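You operate a simulated robot arm through the tools that you are given. There is no shell and no other tool.

You are at the controls of a simulated robot arm. One attempt, no reset.

JOB
Set the relief knob to 2 bar and pump until the vent puffs.
Fine: shut the bleed first; afterwards bleed the block to zero and leave the bleed open.

The check looks at the end state, three seconds after you hand in, the way a careful person would. Anything else that was tipped, shoved, dropped, spilled or broken makes it a failure.

ROBOT AND FRAMES
A 6-joint arm with a fingered hand, fixed in place. Base frame: the origin is on the floor under the middle of its stand, x ahead of it, y to its left, z up. Readings come in m, degrees, newtons and seconds.
With the tool pointing down near the work surface it reaches from about 0.54 to 0.76 m from the base axis. Its first joint turns from -166.0 to 166.0 degrees. Payload 4 kg.
The TCP is the grasp point between the finger pads, 0.02 m short of the fingertips. In the tool frame z runs along the fingers and y along their closing line. The gripper opens to 0.14 m; its body begins 0.054 m behind the TCP. The gripper is a hand of 3 fingers: y runs from the thumb to the fingers, the wrist lies at [0, 0, -0.215] in the tool frame.
Orientation is that of the tool frame in the base frame, as [roll, pitch, yaw] about the fixed x, y, z axes, in that order (R = Rz(yaw) Ry(pitch) Rx(roll)). With the fingers straight down and closing along the base's y, the tool's x points along the base's -x, its y along +y and its z along -z.

CONTROLS
- The arm moves only by the tool step_arm. Its argument "steps" is one flat list of numbers, 6 for each row, row after row: the shift along the tool's x, y, z in m, then the turn, a rotation vector about the tool's x, y, z in degrees. In form: [x, y, z, wx, wy, wz, x, y, z, wx, wy, wz, ...]. A call has 1 to 20 rows; each row shifts and turns the commanded pose from where the row before left it, along the tool's axes as they then stand. Each row takes 0.2 s and may step no farther than 0.05 m and 8.6 degrees from the row before; otherwise, the whole call is refused. Where a pose cannot be reached the arm comes as near as it can. A force on the tool above 40 N (or 10 N above the force at the start of the call, whichever is more), or a blocked arm, ends the call early, and 0.2 s more pass. In this call time passes only in rows, and 0.2 s behind the last. The reply holds the time, the measured pose of the TCP, the force on the tool along the base axes, the opening and the grip force, in the units named above and with some noise, with the torque about the TCP (base axes, N m) and any sound that the robot's microphone picked up.
- Cameras (640 x 400 px; columns grow to the right, rows downward): "scene" is fixed at [0.4002, -0.6507, 1.3541]; the picture's right is [1.00, 0.10, 0.00], its down [0.03, -0.29, -0.96] and it looks along [-0.09, 0.95, -0.29] (base axes); focal length 331 px, centre (320, 200). "wrist" rides on the gripper at [0.074, -0.043, -0.079] in the tool frame; the picture's right is [0.50, 0.87, 0.00], its down [-0.59, 0.34, -0.73] and it looks along [-0.64, 0.37, 0.68] (tool axes); focal length 275 px, centre (320, 200). There is no depth. A picture from a camera that has moved, and an enlarged one, comes with that camera's place and axes in the base frame and with its lens.
- grab_frame(camera): a new picture of that camera. It takes no simulated time.
- lift_body(by): moves the trunk up (or, below 0, down) by that many m; the arm rides with it, the base frame stays. It gives what a move gives, with no picture.
- finger_targets(finger1, finger2, thumb_bend): sets how far each is bent, from 0 (flat) to 100 (curled in); at 30 the hand is open as for a grip, at 70 the pads meet at the TCP. One left out holds its place. A second passes; each finger stops where it meets its share of the squeeze, and holds until it gets a number again. It is the only way to open and close the hand. It gives what a move gives, with no picture; readings hold the bend of each and the force on the fingers (four entries, about 0 where the hand has none), thumb and palm.
- close_up(camera, box): a new picture of the part [left, top, right, bottom] of that camera's present view, enlarged. It takes no simulated time.
- hand_in(): hands the job in; it is judged then, once.

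Places have to be worked out from the pictures, the camera data and where the tool is seen. Open the gripper and draw the arm clear of the work before you hand the job in, unless the task says otherwise.

The tools are called after ">>>" as name(argument=value, ...) on one line, values as JSON. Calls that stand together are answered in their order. step_arm: Moves the arm, as the interface text tells. Its arguments: {"type":"object","properties":{"steps":{"type":"array"}},"required":["steps"]} The other tools are called the same way: lift_body (by) moves the trunk up or down; finger_targets (finger1, finger2, thumb_bend) moves the fingers one by one; grab_frame (camera) takes a picture; close_up (camera, box) takes an enlarged picture of a part of a camera's view; hand_in () hands the job in.

At the start:

```text
time_s: 0.0
position: [0.1789, 0.4015, 1.0702]
orientation: [180.0, 0.0, -180.0]
ft_force: [0.1, 0.8, 0.9]
torque: [0.0, -0.02, 0.01]
width: 0.1396
gripper_force: 0.0
shape: jaw
bend: [30.0, 30.0, 30.0]
finger forces: [0.0, 0.1, 0.0, 0.0, 0.0, 0.0]
trunk travel left (down, up): [-0.125, 0.465]
```

scene: 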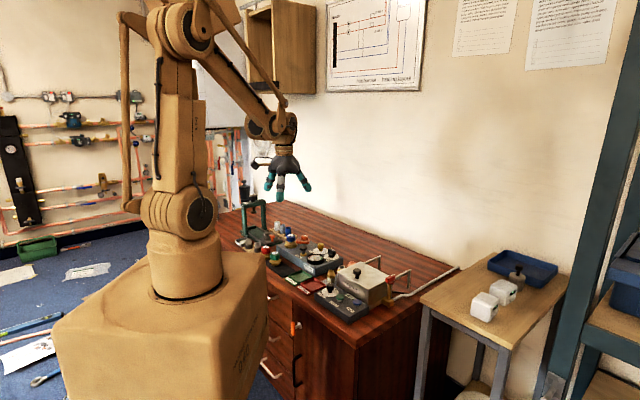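
wrist: 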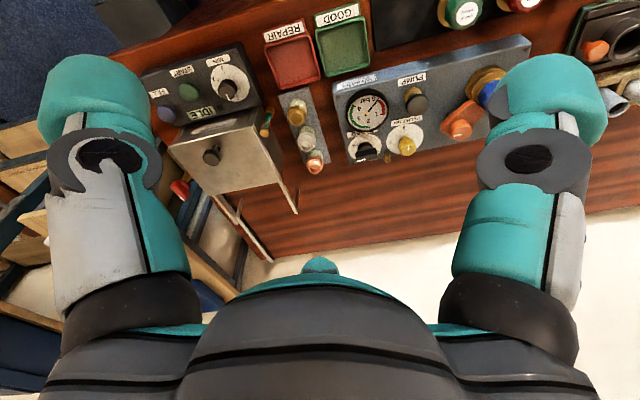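

I start by looking closer at the block with the gauge, the knobs and the pump, in both cameras.

>>> close_up(camera="wrist", box=[320, 30, 540, 168])

>>> close_up(camera="scene", box=[220, 190, 420, 315])

>>> close_up(camera="wrist", box=[120, 0, 340, 138])

>>> close_up(camera="scene", box=[320, 0, 440, 75])

```text
2.90 times, centred on (430, 99) of wrist
camera zoom: at [0.1032, 0.3577, 1.1478], right [-0.5, 0.87, 0.0], down [0.59, 0.34, 0.73], along [0.64, 0.37, -0.68], focal length 798 px, centre (1, 493)
```

zoom: 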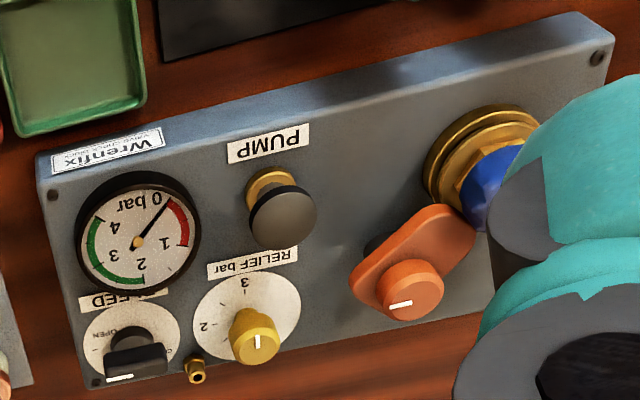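

```text
3.20 times, centred on (320, 252) of scene
camera zoom: at [0.4002, -0.6507, 1.3541], right [1.0, 0.1, 0.0], down [0.03, -0.29, -0.96], along [-0.09, 0.95, -0.29], focal length 1059 px, centre (320, 32)
```

zoom: 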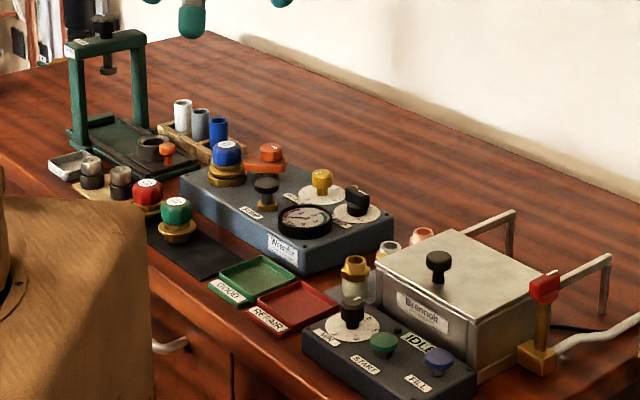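

```text
2.90 times, centred on (230, 69) of wrist
camera zoom: at [0.1032, 0.3577, 1.1478], right [-0.5, 0.87, 0.0], down [0.59, 0.34, 0.73], along [0.64, 0.37, -0.68], focal length 798 px, centre (581, 580)
```

zoom: 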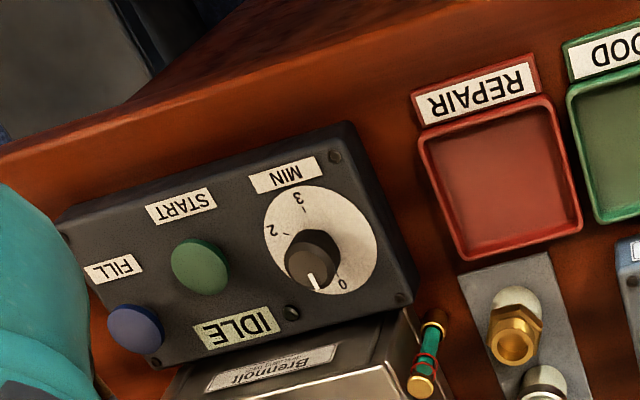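

```text
5.33 times, centred on (380, 38) of scene
camera zoom: at [0.4002, -0.6507, 1.3541], right [1.0, 0.1, 0.0], down [0.03, -0.29, -0.96], along [-0.09, 0.95, -0.29], focal length 1765 px, centre (0, 1067)
```

zoom: 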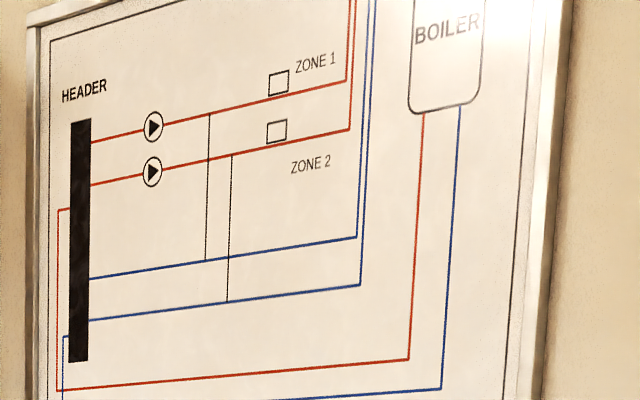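

The block reads 0 bar now; bleed and relief knobs are near (0.33,0.59) and (0.28,0.64). I zoom further on these dials to read their scales and pointers.

>>> close_up(camera="wrist", box=[340, 112, 430, 168])

>>> close_up(camera="scene", box=[295, 235, 350, 270])

>>> close_up(camera="wrist", box=[430, 60, 540, 130])

>>> close_up(camera="scene", box=[440, 0, 640, 80])

```text
7.11 times, centred on (385, 140) of wrist
camera zoom: at [0.1032, 0.3577, 1.1478], right [-0.5, 0.87, 0.0], down [0.59, 0.34, 0.73], along [0.64, 0.37, -0.68], focal length 1958 px, centre (-142, 627)
```

zoom: 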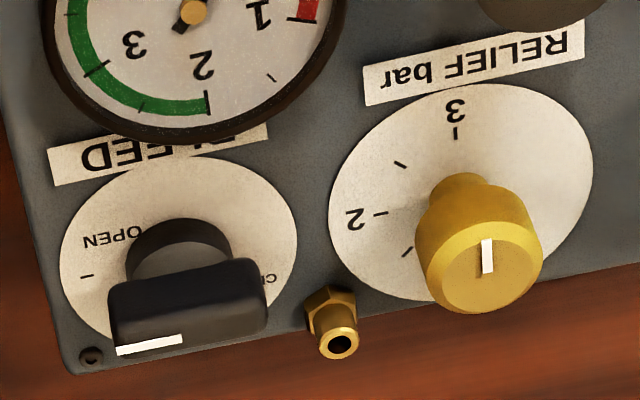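

```text
11.43 times, centred on (322, 252) of scene
camera zoom: at [0.4002, -0.6507, 1.3541], right [1.0, 0.1, 0.0], down [0.03, -0.29, -0.96], along [-0.09, 0.95, -0.29], focal length 3782 px, centre (291, -400)
```

zoom: 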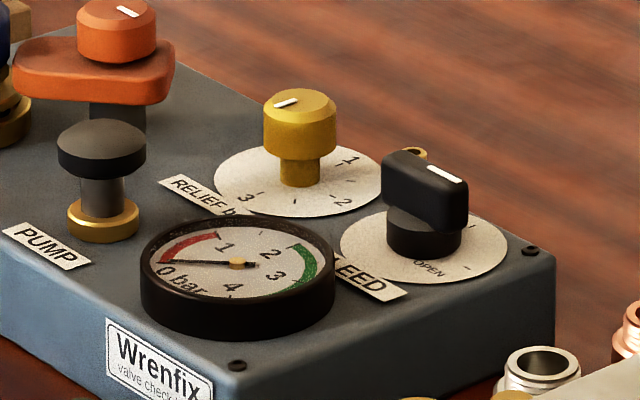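

```text
5.71 times, centred on (485, 95) of wrist
camera zoom: at [0.1032, 0.3577, 1.1478], right [-0.5, 0.87, 0.0], down [0.59, 0.34, 0.73], along [0.64, 0.37, -0.68], focal length 1573 px, centre (-623, 800)
```

zoom: 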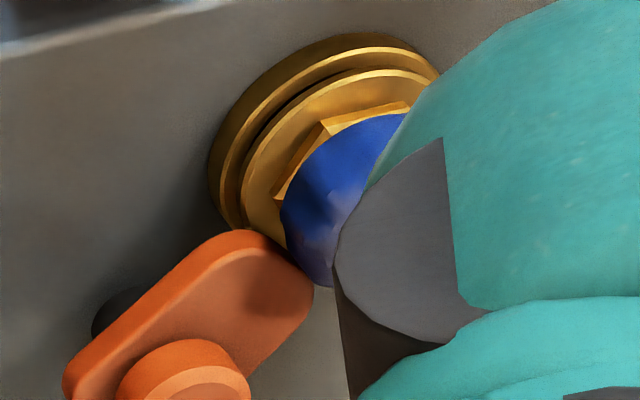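

```text
3.20 times, centred on (540, 40) of scene
camera zoom: at [0.4002, -0.6507, 1.3541], right [1.0, 0.1, 0.0], down [0.03, -0.29, -0.96], along [-0.09, 0.95, -0.29], focal length 1059 px, centre (-384, 712)
```

zoom: 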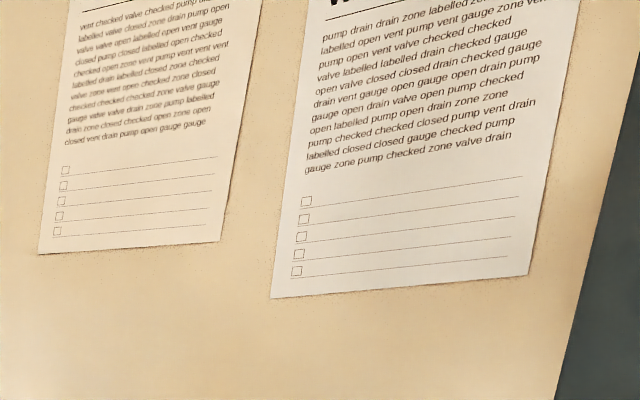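

The relief pointer seems to be near 3 and the bleed pointer at OPEN; the CLOSED mark is hidden from here. I check the orange lever, the hand's fingers, and the rest of the bench once more before moving.

>>> close_up(camera="scene", box=[270, 225, 325, 260])

>>> close_up(camera="scene", box=[230, 90, 330, 210])

```text
11.43 times, centred on (298, 242) of scene
camera zoom: at [0.4002, -0.6507, 1.3541], right [1.0, 0.1, 0.0], down [0.03, -0.29, -0.96], along [-0.09, 0.95, -0.29], focal length 3782 px, centre (577, -286)
```

zoom: 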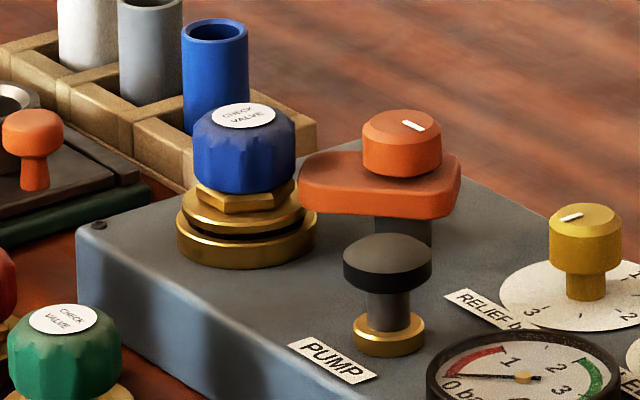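

```text
3.33 times, centred on (280, 150) of scene
camera zoom: at [0.4002, -0.6507, 1.3541], right [1.0, 0.1, 0.0], down [0.03, -0.29, -0.96], along [-0.09, 0.95, -0.29], focal length 1103 px, centre (453, 367)
```

zoom: 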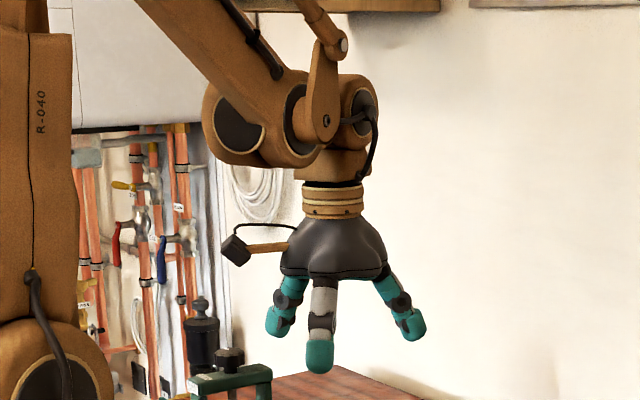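

The hand is a three-finger one and the blue check valve is clamped already, so I leave that. I move the hand to above the bleed knob (about x 0.33, y 0.59) at z≈0.92, to look at its scale from closer.

>>> step_arm(steps=[-0.0216, 0.0268, 0.0214, 0, 0, 0, -0.0216, 0.0268, 0.0214, 0, 0, 0, -0.0216, 0.0268, 0.0214, 0, 0, 0, -0.0216, 0.0268, 0.0214, 0, 0, 0, -0.0216, 0.0268, 0.0214, 0, 0, 0, -0.0216, 0.0268, 0.0214, 0, 0, 0, -0.0216, 0.0268, 0.0214, 0, 0, 0])

>>> grab_frame(camera="wrist")

>>> grab_frame(camera="scene")

```text
time_s: 1.6
position: [0.3304, 0.5862, 0.9157]
orientation: [-179.9, 0.0, -180.0]
ft_force: [0.7, 0.4, 0.2]
torque: [0.02, 0.01, -0.01]
width: 0.14
gripper_force: 0.0
shape: jaw
bend: [30.0, 30.0, 30.0]
finger forces: [0.0, 0.0, 0.0, 0.0, 0.1, 0.1]
trunk travel left (down, up): [-0.125, 0.465]
```

```text
taken
camera wrist: at [0.2551, 0.5427, 0.9941], right [-0.5, 0.87, 0.0], down [0.59, 0.34, 0.73], along [0.64, 0.37, -0.68], focal length 275 px, centre (320, 200)
```

wrist: 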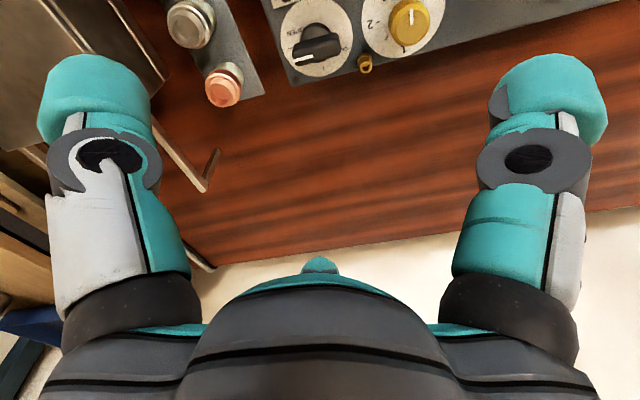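

```text
taken
```

scene: 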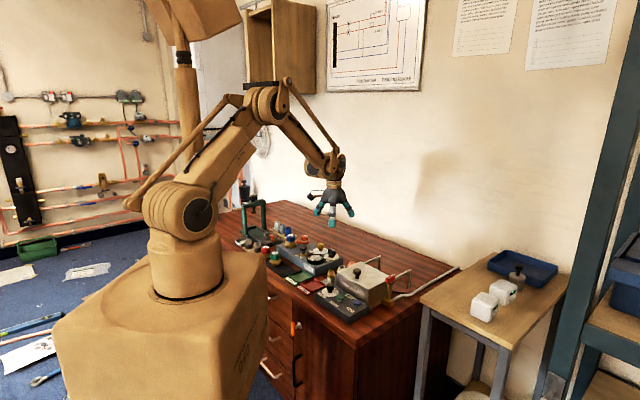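

>>> close_up(camera="wrist", box=[265, 0, 465, 90])

```text
3.20 times, centred on (365, 45) of wrist
camera zoom: at [0.2551, 0.5427, 0.9941], right [-0.5, 0.87, 0.0], down [0.59, 0.34, 0.73], along [0.64, 0.37, -0.68], focal length 881 px, centre (176, 696)
```

zoom: 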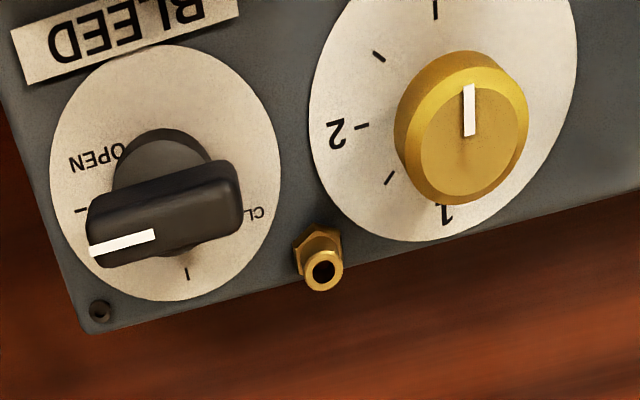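

The dials are clear now: bleed OPEN points along base −45° and CLOSED along +45°; relief 3 is at −135° and 2 at −45°, so each needs +90° about vertical. I check the hand's finger layout from the scene camera before planning a grip.

>>> close_up(camera="scene", box=[290, 140, 370, 240])

>>> close_up(camera="scene", box=[290, 225, 400, 295])

```text
4.00 times, centred on (330, 190) of scene
camera zoom: at [0.4002, -0.6507, 1.3541], right [1.0, 0.1, 0.0], down [0.03, -0.29, -0.96], along [-0.09, 0.95, -0.29], focal length 1324 px, centre (280, 240)
```

zoom: 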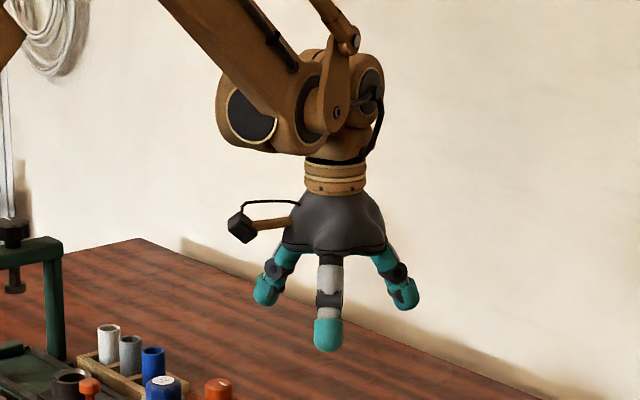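

```text
5.71 times, centred on (345, 260) of scene
camera zoom: at [0.4002, -0.6507, 1.3541], right [1.0, 0.1, 0.0], down [0.03, -0.29, -0.96], along [-0.09, 0.95, -0.29], focal length 1891 px, centre (177, -143)
```

zoom: 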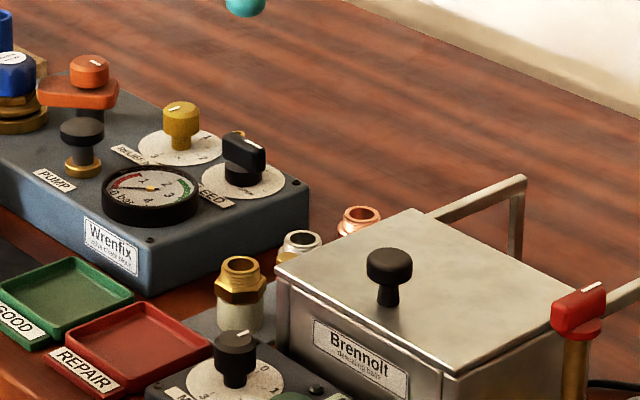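

The hand is a three-jaw chuck with about 120° spacing, good for the round knob. I test in the air how the opening depends on the bend, by bending all to 55.

>>> finger_targets(finger1=55, finger2=55, thumb_bend=55)

>>> grab_frame(camera="wrist")

>>> close_up(camera="scene", box=[300, 170, 364, 240])

```text
time_s: 2.6
position: [0.3295, 0.5851, 0.9171]
orientation: [-180.0, 0.0, -179.9]
ft_force: [-0.2, -0.3, 0.3]
torque: [-0.01, 0.0, 0.0]
width: 0.048
gripper_force: 0.1
shape: fingers
bend: [55.0, 55.0, 55.0]
finger forces: [0.0, 0.0, 0.0, 0.1, 0.1, 0.0]
trunk travel left (down, up): [-0.125, 0.465]
```

```text
taken
camera wrist: at [0.2543, 0.542, 0.9948], right [-0.5, 0.87, 0.0], down [0.59, 0.34, 0.73], along [0.64, 0.37, -0.68], focal length 275 px, centre (320, 200)
```

wrist: 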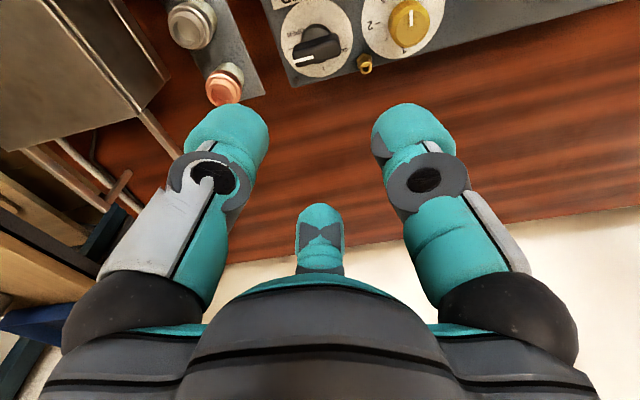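

```text
5.71 times, centred on (332, 205) of scene
camera zoom: at [0.4002, -0.6507, 1.3541], right [1.0, 0.1, 0.0], down [0.03, -0.29, -0.96], along [-0.09, 0.95, -0.29], focal length 1891 px, centre (251, 171)
```

zoom: 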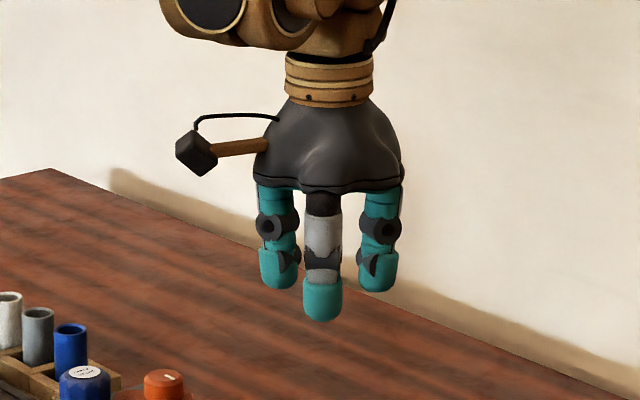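

At bend 55 the opening is 48 mm and the three pads sit symmetrically. I centre over the bleed knob (est. 0.327, 0.581), turn the tool +15° about vertical so one pad faces the bar's flat side, and come down to TCP z≈0.85 for a check.

>>> step_arm(steps=[0.0011, -0.0021, 0.0335, 0, 0, 0, 0.0011, -0.0021, 0.0335, 0, 0, 0, 0, 0, 0, 0, 0, -7.5, 0, 0, 0, 0, 0, -7.5])

>>> grab_frame(camera="wrist")

>>> close_up(camera="scene", box=[285, 190, 375, 270])

```text
time_s: 3.6
position: [0.3287, 0.5824, 0.8519]
orientation: [180.0, 0.0, -164.9]
ft_force: [-0.1, -0.9, 0.0]
torque: [-0.02, -0.01, 0.0]
width: 0.048
gripper_force: 0.1
shape: fingers
bend: [55.0, 55.0, 55.0]
finger forces: [0.0, 0.0, 0.0, 0.0, 0.0, 0.1]
trunk travel left (down, up): [-0.125, 0.465]
```

```text
taken
camera wrist: at [0.2674, 0.5219, 0.9301], right [-0.71, 0.71, 0.0], down [0.48, 0.48, 0.73], along [0.52, 0.52, -0.68], focal length 275 px, centre (320, 200)
```

wrist: 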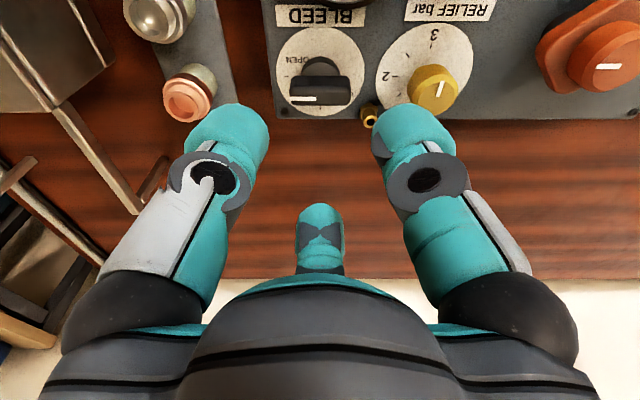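

```text
5.00 times, centred on (330, 230) of scene
camera zoom: at [0.4002, -0.6507, 1.3541], right [1.0, 0.1, 0.0], down [0.03, -0.29, -0.96], along [-0.09, 0.95, -0.29], focal length 1655 px, centre (270, 50)
```

zoom: 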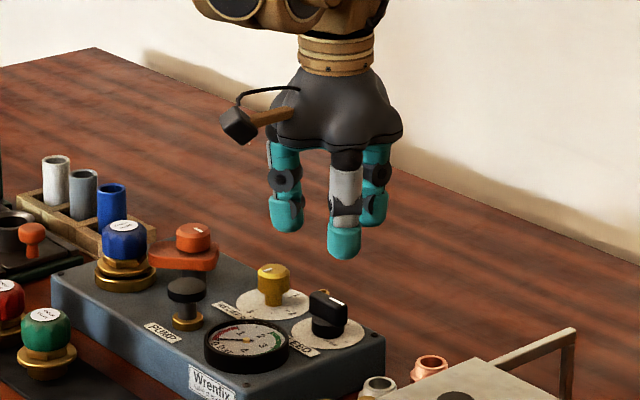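

The bar sits on the image's centre column, so the sideways alignment is right. I zoom in to check the forward alignment of the bar and dial.

>>> close_up(camera="wrist", box=[260, 20, 388, 130])

```text
3.64 times, centred on (324, 75) of wrist
camera zoom: at [0.2674, 0.5219, 0.9301], right [-0.71, 0.71, 0.0], down [0.48, 0.48, 0.73], along [0.52, 0.52, -0.68], focal length 1001 px, centre (306, 654)
```

zoom: 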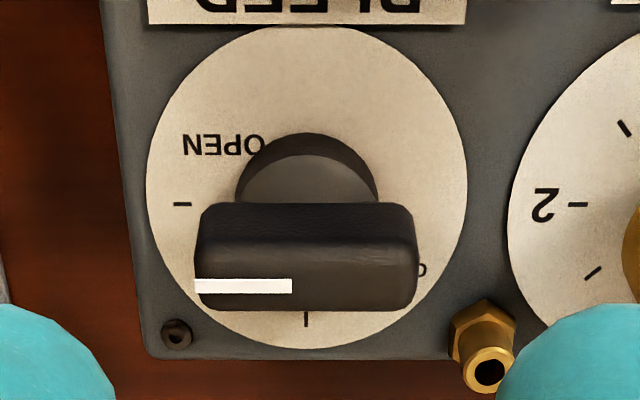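

TCP is over the bleed axis within about a millimetre, dial plane ≈0.729, bar top ≈0.762. I need to know how far the fingertips extend below the TCP at this bend, so I take enlarged views of the fingertips.

>>> close_up(camera="scene", box=[315, 210, 375, 270])

>>> close_up(camera="wrist", box=[170, 80, 470, 290])

```text
6.67 times, centred on (345, 240) of scene
camera zoom: at [0.4002, -0.6507, 1.3541], right [1.0, 0.1, 0.0], down [0.03, -0.29, -0.96], along [-0.09, 0.95, -0.29], focal length 2206 px, centre (153, -67)
```

zoom: 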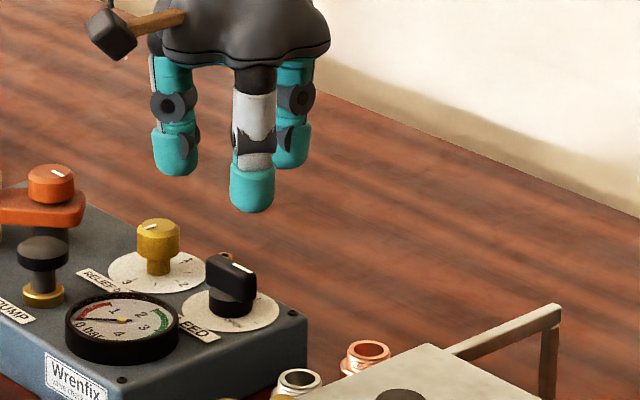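

```text
1.90 times, centred on (320, 185) of wrist
camera zoom: at [0.2674, 0.5219, 0.9301], right [-0.71, 0.71, 0.0], down [0.48, 0.48, 0.73], along [0.52, 0.52, -0.68], focal length 524 px, centre (320, 229)
```

zoom: 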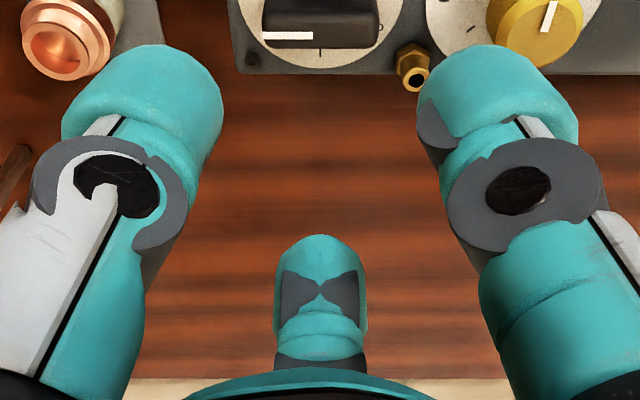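

The tips appear to reach about 35–40 mm below the TCP at this bend. I close the hand fully in the air to see where the tips end up when closed, which I also need for the pump.

>>> finger_targets(finger1=70, finger2=70, thumb_bend=70)

>>> close_up(camera="scene", box=[315, 210, 375, 270])

>>> grab_frame(camera="wrist")

```text
time_s: 4.6
position: [0.3302, 0.5827, 0.8521]
orientation: [180.0, 0.0, -165.0]
ft_force: [0.0, -0.8, -0.6]
torque: [-0.03, 0.01, -0.02]
width: 0.0042
gripper_force: 0.1
shape: fingers
bend: [69.0, 69.0, 70.0]
finger forces: [0.1, 0.0, 0.0, 0.0, 0.0, 0.0]
trunk travel left (down, up): [-0.125, 0.465]
```

```text
6.67 times, centred on (345, 240) of scene
camera zoom: at [0.4002, -0.6507, 1.3541], right [1.0, 0.1, 0.0], down [0.03, -0.29, -0.96], along [-0.09, 0.95, -0.29], focal length 2206 px, centre (153, -67)
```

zoom: 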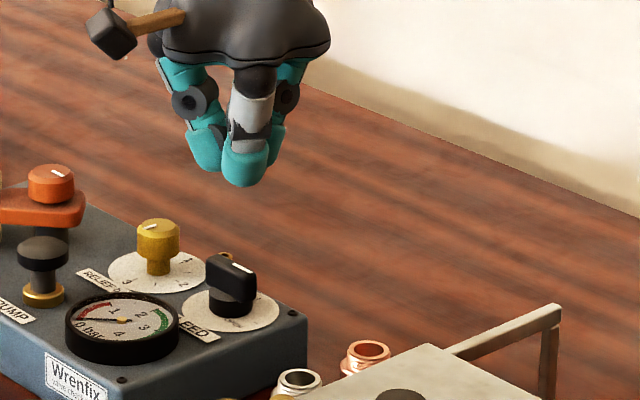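

```text
taken
camera wrist: at [0.2674, 0.522, 0.9302], right [-0.71, 0.71, 0.0], down [0.48, 0.48, 0.73], along [0.52, 0.52, -0.68], focal length 275 px, centre (320, 200)
```

wrist: 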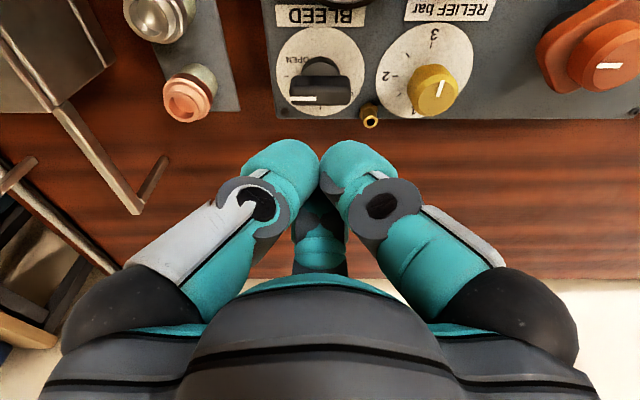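

From the wrist view the closed tips sit about 20 mm below the TCP, as specified (≈25 mm at bend 55). Triangulating again puts the dial plane at ≈0.737, the bar top at ≈0.769 and the bleed axis ≈3.5 mm towards the camera side; I reopen to 52, correct that and descend to z≈0.80.

>>> finger_targets(finger1=52, finger2=52, thumb_bend=52)

>>> step_arm(steps=[0.003, -0.00175, 0, 0, 0, 0, 0, 0, 0.0255, 0, 0, 0, 0, 0, 0.0255, 0, 0, 0])

>>> grab_frame(camera="wrist")

>>> close_up(camera="scene", box=[300, 215, 360, 270])

```text
time_s: 5.6
position: [0.3289, 0.5827, 0.8523]
orientation: [-179.9, 0.0, -165.1]
ft_force: [0.2, 0.6, -0.4]
torque: [0.0, 0.05, 0.01]
width: 0.0571
gripper_force: 0.1
shape: fingers
bend: [52.0, 52.0, 52.0]
finger forces: [0.0, 0.0, 0.0, 0.0, 0.1, 0.0]
trunk travel left (down, up): [-0.125, 0.465]
```

```text
time_s: 6.4
position: [0.3249, 0.5816, 0.8022]
orientation: [-179.9, 0.0, -165.0]
ft_force: [-0.4, 0.1, 0.5]
torque: [0.0, -0.01, -0.02]
width: 0.0572
gripper_force: 0.1
shape: fingers
bend: [52.0, 52.0, 52.0]
finger forces: [0.0, 0.0, 0.0, 0.0, 0.0, 0.1]
trunk travel left (down, up): [-0.125, 0.465]
```

```text
taken
camera wrist: at [0.2622, 0.5208, 0.881], right [-0.71, 0.71, 0.0], down [0.48, 0.48, 0.73], along [0.52, 0.52, -0.68], focal length 275 px, centre (320, 200)
```

wrist: 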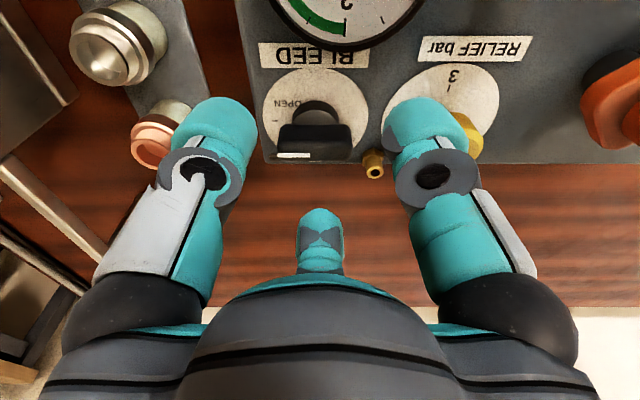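

```text
7.27 times, centred on (330, 242) of scene
camera zoom: at [0.4002, -0.6507, 1.3541], right [1.0, 0.1, 0.0], down [0.03, -0.29, -0.96], along [-0.09, 0.95, -0.29], focal length 2407 px, centre (247, -109)
```

zoom: 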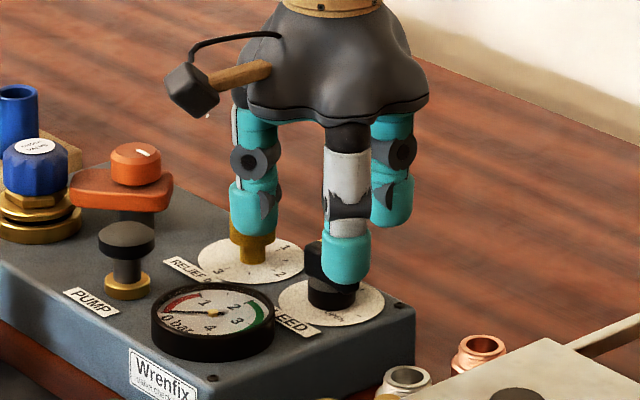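

The hand is now at z≈0.80 with the bar between the fingers. I zoom in through the wrist camera to check the centring on the bar.

>>> close_up(camera="wrist", box=[250, 50, 400, 190])

```text
2.86 times, centred on (325, 120) of wrist
camera zoom: at [0.2622, 0.5208, 0.881], right [-0.71, 0.71, 0.0], down [0.48, 0.48, 0.73], along [0.52, 0.52, -0.68], focal length 786 px, centre (306, 429)
```

zoom: 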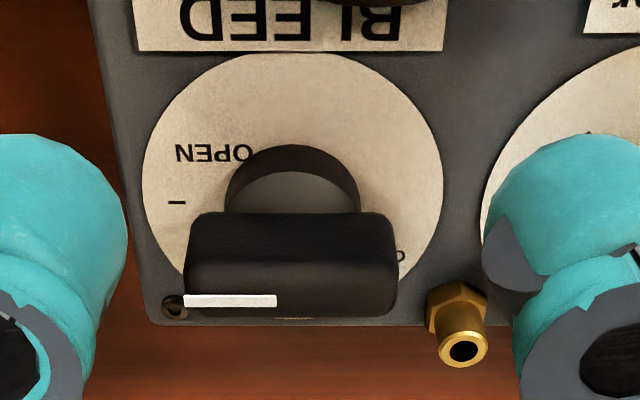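

The bar's centre is about 2.5 mm to the image left and 1.5 mm ahead of the TCP; bar top confirmed at ≈0.769, dial ≈0.736. I correct that and descend to TCP z≈0.777 so the tips stay just above the gauge bezel.

>>> step_arm(steps=[-0.0026, -0.0014, 0.0, 0, 0, 0, 0, 0, 0.0125, 0, 0, 0, 0, 0, 0.0125, 0, 0, 0])

>>> grab_frame(camera="wrist")

>>> close_up(camera="wrist", box=[250, 70, 400, 210])

>>> close_up(camera="scene", box=[300, 225, 360, 270])

```text
time_s: 7.2
position: [0.3276, 0.5816, 0.7788]
orientation: [-180.0, 0.1, -165.0]
ft_force: [-0.3, 0.9, -0.8]
torque: [-0.01, 0.01, -0.01]
width: 0.0576
gripper_force: 0.1
shape: fingers
bend: [52.0, 52.0, 52.0]
finger forces: [0.1, 0.1, 0.0, 0.0, 0.0, 0.0]
trunk travel left (down, up): [-0.125, 0.465]
```

```text
taken
camera wrist: at [0.2669, 0.5199, 0.8567], right [-0.71, 0.71, 0.0], down [0.48, 0.48, 0.73], along [0.52, 0.52, -0.68], focal length 275 px, centre (320, 200)
```

wrist: 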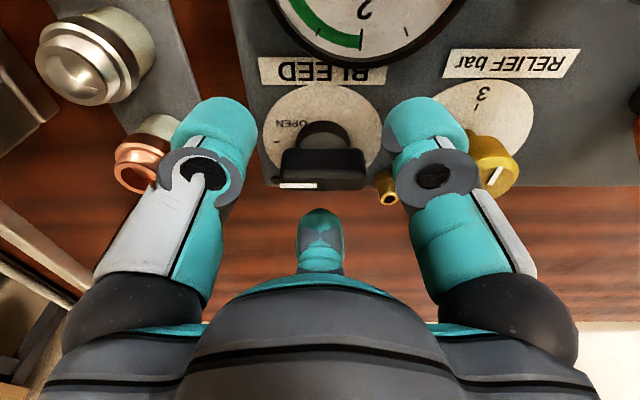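

```text
2.86 times, centred on (325, 140) of wrist
camera zoom: at [0.2669, 0.5199, 0.8567], right [-0.71, 0.71, 0.0], down [0.48, 0.48, 0.73], along [0.52, 0.52, -0.68], focal length 786 px, centre (306, 371)
```

zoom: 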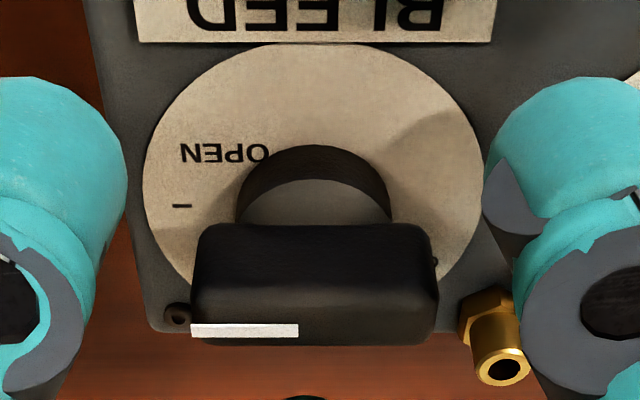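

```text
8.89 times, centred on (330, 248) of scene
camera zoom: at [0.4002, -0.6507, 1.3541], right [1.0, 0.1, 0.0], down [0.03, -0.29, -0.96], along [-0.09, 0.95, -0.29], focal length 2942 px, centre (231, -222)
```

zoom: 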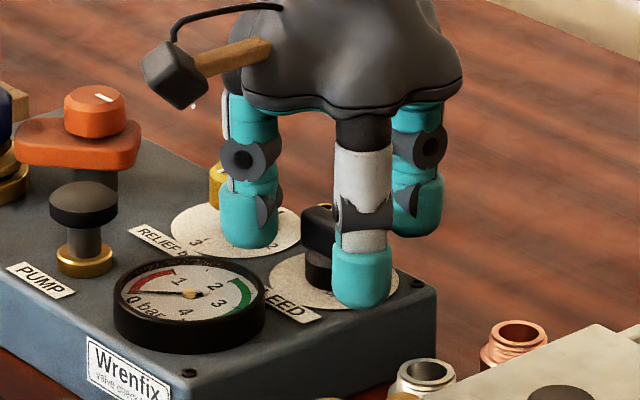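

Centring is now within 1 mm (bar top 8 mm below the TCP, pads around it). I close the fingers on the bar.

>>> finger_targets(finger1=70, finger2=70, thumb_bend=70)

>>> grab_frame(camera="wrist")

>>> close_up(camera="scene", box=[300, 225, 360, 270])

```text
time_s: 8.2
position: [0.3278, 0.5815, 0.7792]
orientation: [180.0, 0.0, -165.0]
ft_force: [-6.0, -14.8, -8.0]
torque: [-0.16, 0.08, 0.04]
width: 0.0336
gripper_force: 16.2
shape: fingers
bend: [59.0, 68.0, 62.0]
finger forces: [11.3, 2.1, 0.0, 0.0, 19.2, 0.0]
trunk travel left (down, up): [-0.125, 0.465]
```

```text
taken
camera wrist: at [0.2667, 0.519, 0.857], right [-0.71, 0.71, 0.0], down [0.48, 0.48, 0.73], along [0.52, 0.52, -0.68], focal length 275 px, centre (320, 200)
```

wrist: 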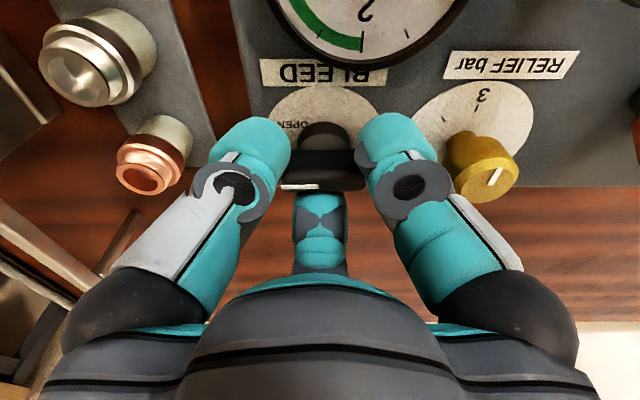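

```text
8.89 times, centred on (330, 248) of scene
camera zoom: at [0.4002, -0.6507, 1.3541], right [1.0, 0.1, 0.0], down [0.03, -0.29, -0.96], along [-0.09, 0.95, -0.29], focal length 2942 px, centre (231, -222)
```

zoom: 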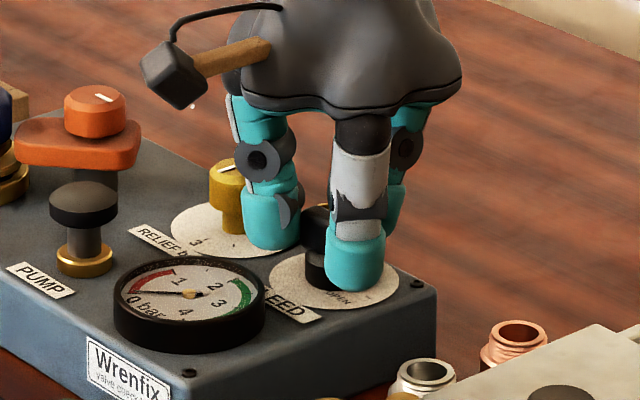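

All three pads are in contact (bends 59/68/62) with a side load of about 16 N towards −y. I relieve it with a 1.2 mm nudge, then start the turn in small steps while watching force.

>>> step_arm(steps=[0.0007, -0.0011, 0, 0, 0, 0, 0, 0, 0, 0, 0, -4, 0, 0, 0, 0, 0, -4, 0, 0, 0, 0, 0, -4])

>>> grab_frame(camera="wrist")

```text
time_s: 9.2
position: [0.3272, 0.5792, 0.7786]
orientation: [-180.0, 0.0, -153.0]
ft_force: [-1.5, -9.2, 1.9]
torque: [-0.14, 0.04, 0.02]
width: 0.0311
gripper_force: 15.4
shape: fingers
bend: [60.0, 67.0, 62.0]
finger forces: [7.0, 6.7, 0.0, 0.0, 17.2, 0.0]
trunk travel left (down, up): [-0.125, 0.465]
```

```text
taken
camera wrist: at [0.2804, 0.5064, 0.856], right [-0.84, 0.54, 0.0], down [0.37, 0.57, 0.73], along [0.4, 0.62, -0.68], focal length 275 px, centre (320, 200)
```

wrist: 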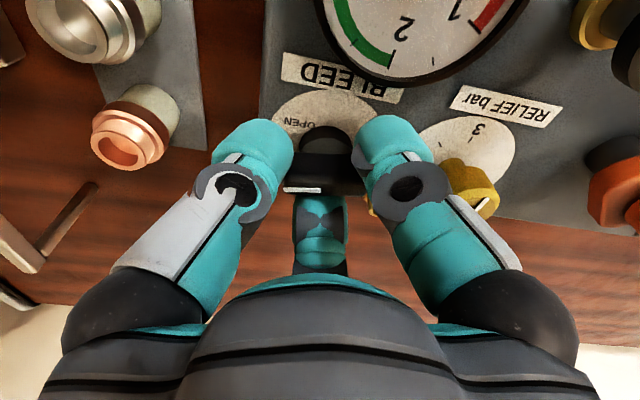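

The bar turns with the hand and the torque is tiny. I continue by another 30°, then check the finger's clearance over the gauge.

>>> step_arm(steps=[0, 0, 0, 0, 0, -6, 0, 0, 0, 0, 0, -6, 0, 0, 0, 0, 0, -6, 0, 0, 0, 0, 0, -6, 0, 0, 0, 0, 0, -6])

>>> grab_frame(camera="wrist")

>>> close_up(camera="scene", box=[300, 225, 360, 270])

```text
time_s: 10.4
position: [0.3294, 0.5791, 0.777]
orientation: [180.0, 0.1, -123.0]
ft_force: [9.3, -6.6, 5.6]
torque: [-0.09, -0.17, -0.01]
width: 0.0259
gripper_force: 15.5
shape: fingers
bend: [62.0, 67.0, 63.0]
finger forces: [4.6, 8.7, 0.1, 0.1, 16.9, 0.0]
trunk travel left (down, up): [-0.125, 0.465]
```

```text
taken
camera wrist: at [0.3231, 0.4925, 0.8554], right [-1.0, 0.05, 0.0], down [0.04, 0.68, 0.73], along [0.04, 0.73, -0.68], focal length 275 px, centre (320, 200)
```

wrist: 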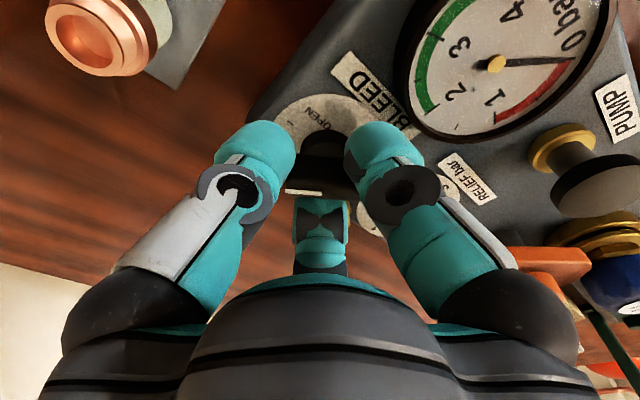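

```text
8.89 times, centred on (330, 248) of scene
camera zoom: at [0.4002, -0.6507, 1.3541], right [1.0, 0.1, 0.0], down [0.03, -0.29, -0.96], along [-0.09, 0.95, -0.29], focal length 2942 px, centre (231, -222)
```

zoom: 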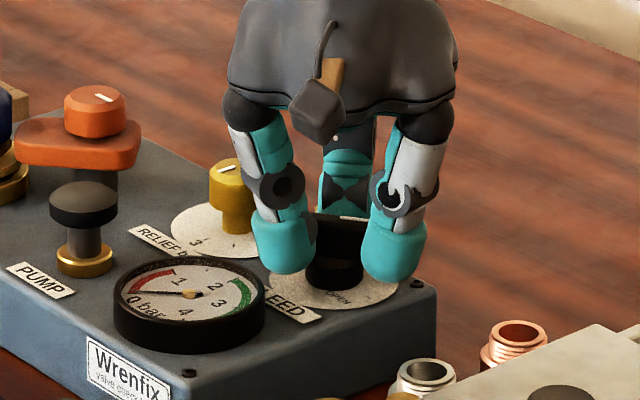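

The bar is still following and the finger clears the gauge. I nudge about 1 mm to ease the side load and turn a further 24°.

>>> step_arm(steps=[0, -0.0009, 0, 0, 0, -6, 0, 0, 0, 0, 0, -6, 0, 0, 0, 0, 0, -6, 0, 0, 0, 0, 0, -6])

>>> grab_frame(camera="wrist")

>>> close_up(camera="scene", box=[300, 225, 360, 270])

```text
time_s: 11.4
position: [0.3295, 0.5799, 0.7766]
orientation: [-180.0, 0.0, -98.9]
ft_force: [11.5, -3.6, 6.8]
torque: [-0.03, -0.14, -0.06]
width: 0.0253
gripper_force: 15.1
shape: fingers
bend: [63.0, 67.0, 63.0]
finger forces: [4.6, 9.1, 0.1, 0.0, 16.4, 0.1]
trunk travel left (down, up): [-0.125, 0.465]
```

```text
taken
camera wrist: at [0.3588, 0.4993, 0.8553], right [-0.93, -0.36, 0.0], down [-0.24, 0.63, 0.73], along [-0.26, 0.69, -0.68], focal length 275 px, centre (320, 200)
```

wrist: 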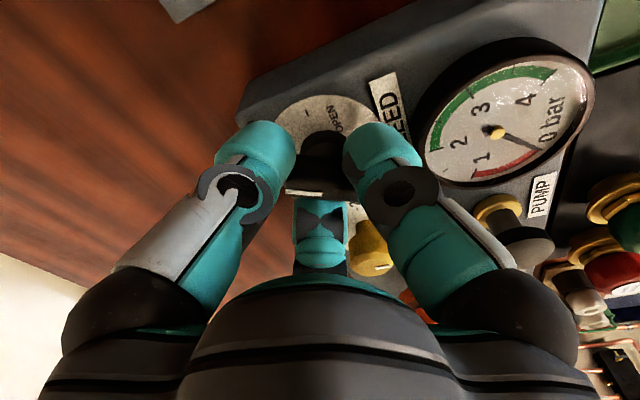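

```text
8.89 times, centred on (330, 248) of scene
camera zoom: at [0.4002, -0.6507, 1.3541], right [1.0, 0.1, 0.0], down [0.03, -0.29, -0.96], along [-0.09, 0.95, -0.29], focal length 2942 px, centre (231, -222)
```

zoom: 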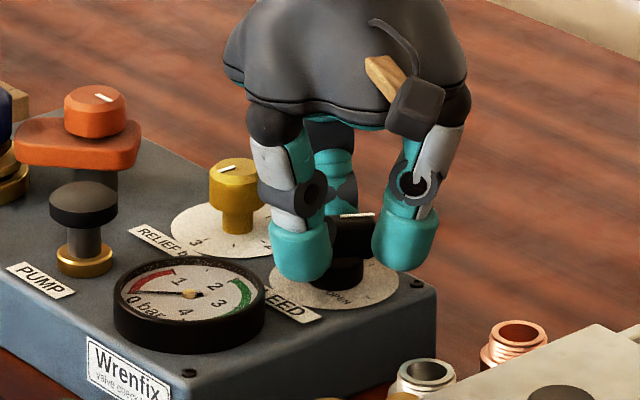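

The bar has turned 66° so far and is holding square in the grip. I turn the remaining 24° to CLOSED.

>>> step_arm(steps=[0, -0.0005, 0, 0, 0, -6, 0, 0, 0, 0, 0, -6, 0, 0, 0, 0, 0, -6, 0, 0, 0, 0, 0, -6])

>>> grab_frame(camera="wrist")

>>> close_up(camera="wrist", box=[230, 70, 420, 230])

>>> close_up(camera="scene", box=[300, 225, 360, 270])

```text
time_s: 12.4
position: [0.3287, 0.5793, 0.7759]
orientation: [179.9, 0.0, -75.0]
ft_force: [14.7, 11.8, 9.5]
torque: [0.22, -0.21, -0.04]
width: 0.0239
gripper_force: 16.8
shape: fingers
bend: [64.0, 66.0, 63.0]
finger forces: [3.0, 11.1, 0.0, 0.0, 18.6, 0.1]
trunk travel left (down, up): [-0.125, 0.465]
```

```text
taken
camera wrist: at [0.3885, 0.5191, 0.8549], right [-0.71, -0.71, 0.0], down [-0.48, 0.48, 0.73], along [-0.52, 0.52, -0.68], focal length 275 px, centre (320, 200)
```

wrist: 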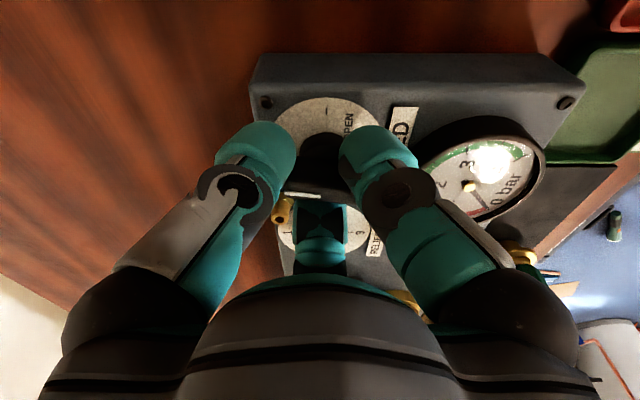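

```text
2.50 times, centred on (325, 150) of wrist
camera zoom: at [0.3885, 0.5191, 0.8549], right [-0.71, -0.71, 0.0], down [-0.48, 0.48, 0.73], along [-0.52, 0.52, -0.68], focal length 688 px, centre (308, 325)
```

zoom: 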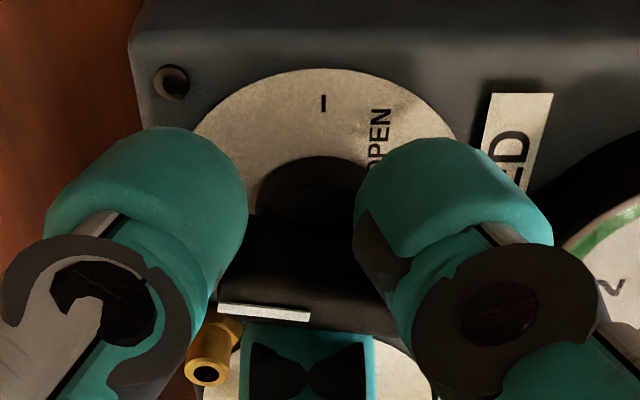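

```text
8.89 times, centred on (330, 248) of scene
camera zoom: at [0.4002, -0.6507, 1.3541], right [1.0, 0.1, 0.0], down [0.03, -0.29, -0.96], along [-0.09, 0.95, -0.29], focal length 2942 px, centre (231, -222)
```

zoom: 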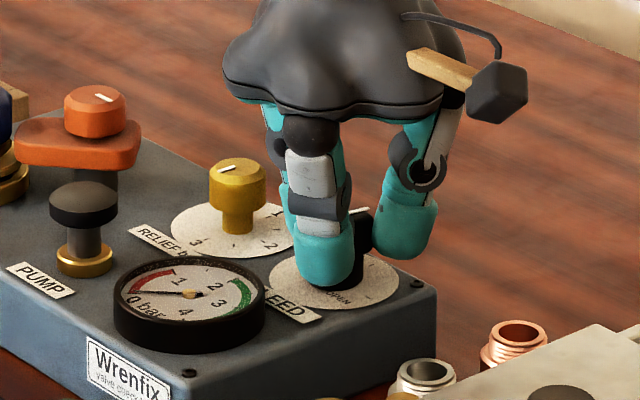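

The stripe now tilts about 8–10° behind the hand, so the bar lags slightly in the grip. I turn another 12° to bring it fully to the CLOSED mark.

>>> step_arm(steps=[0, 0, 0, 0, 0, -4, 0, 0, 0, 0, 0, -4, 0, 0, 0, 0, 0, -4])

>>> close_up(camera="wrist", box=[230, 70, 420, 230])

>>> close_up(camera="scene", box=[305, 230, 350, 265])

```text
time_s: 13.2
position: [0.3296, 0.5807, 0.7754]
orientation: [-180.0, 0.0, -62.9]
ft_force: [14.1, 16.9, 14.0]
torque: [0.31, -0.23, -0.18]
width: 0.0221
gripper_force: 17.7
shape: fingers
bend: [64.0, 66.0, 63.0]
finger forces: [1.7, 12.3, 0.0, 0.0, 19.9, 0.0]
trunk travel left (down, up): [-0.125, 0.465]
```

```text
2.50 times, centred on (325, 150) of wrist
camera zoom: at [0.4, 0.533, 0.8544], right [-0.54, -0.84, 0.0], down [-0.57, 0.37, 0.73], along [-0.62, 0.4, -0.68], focal length 688 px, centre (308, 325)
```

zoom: 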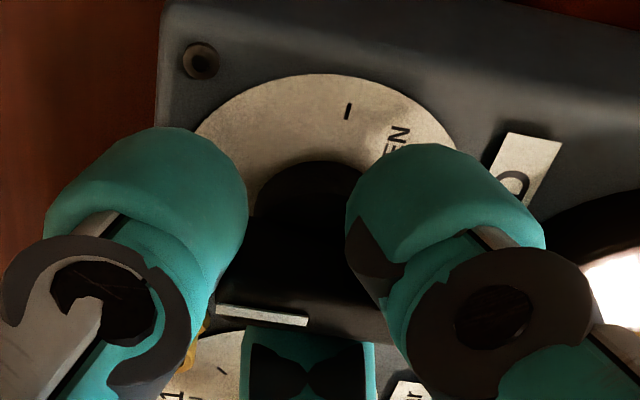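

```text
11.43 times, centred on (328, 248) of scene
camera zoom: at [0.4002, -0.6507, 1.3541], right [1.0, 0.1, 0.0], down [0.03, -0.29, -0.96], along [-0.09, 0.95, -0.29], focal length 3782 px, centre (234, -343)
```

zoom: 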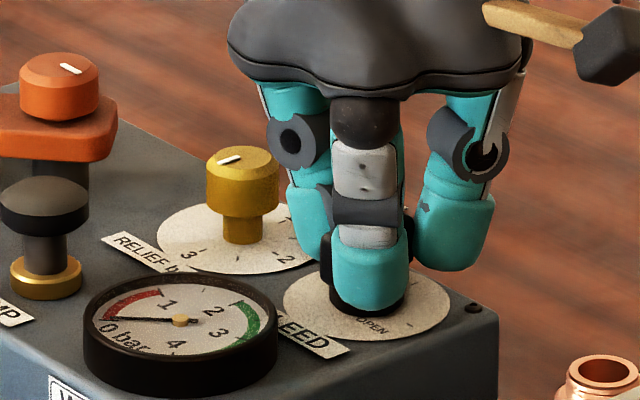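

By the stripe's tilt the pointer now stands at ≈+45°, the CLOSED mark, and the torque has started to rise as at a stop. I open the fingers to release and look.

>>> finger_targets(finger1=50, finger2=50, thumb_bend=50)

>>> grab_frame(camera="wrist")

>>> close_up(camera="wrist", box=[230, 70, 420, 230])

```text
time_s: 14.2
position: [0.3281, 0.5791, 0.7761]
orientation: [180.0, 0.1, -63.0]
ft_force: [0.1, 0.1, 0.5]
torque: [0.0, 0.01, 0.03]
width: 0.0633
gripper_force: 0.1
shape: fingers
bend: [50.0, 50.0, 50.0]
finger forces: [0.0, 0.0, 0.0, 0.0, 0.0, 0.0]
trunk travel left (down, up): [-0.125, 0.465]
```

```text
taken
camera wrist: at [0.3996, 0.5323, 0.8546], right [-0.55, -0.84, 0.0], down [-0.57, 0.37, 0.73], along [-0.62, 0.4, -0.68], focal length 275 px, centre (320, 200)
```

wrist: 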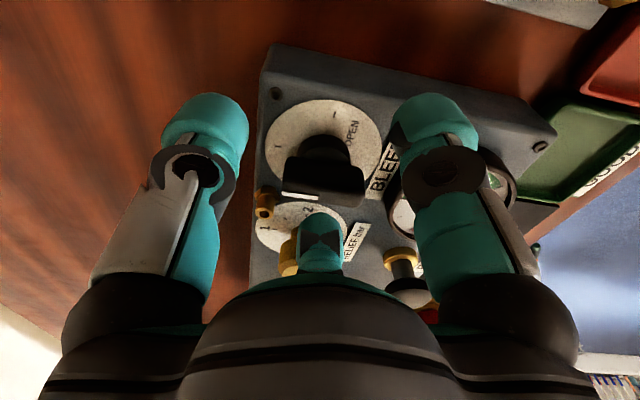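

```text
2.50 times, centred on (325, 150) of wrist
camera zoom: at [0.3996, 0.5323, 0.8546], right [-0.55, -0.84, 0.0], down [-0.57, 0.37, 0.73], along [-0.62, 0.4, -0.68], focal length 688 px, centre (308, 325)
```

zoom: 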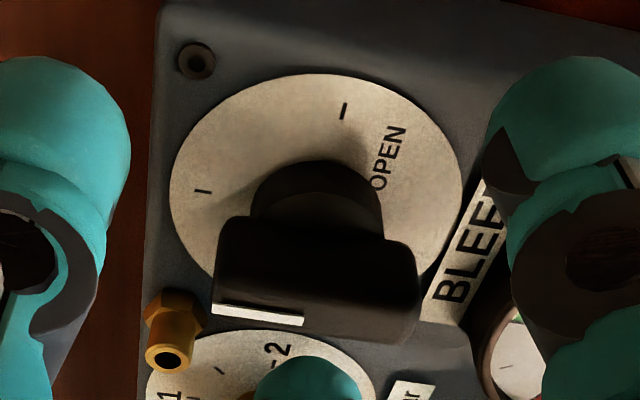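

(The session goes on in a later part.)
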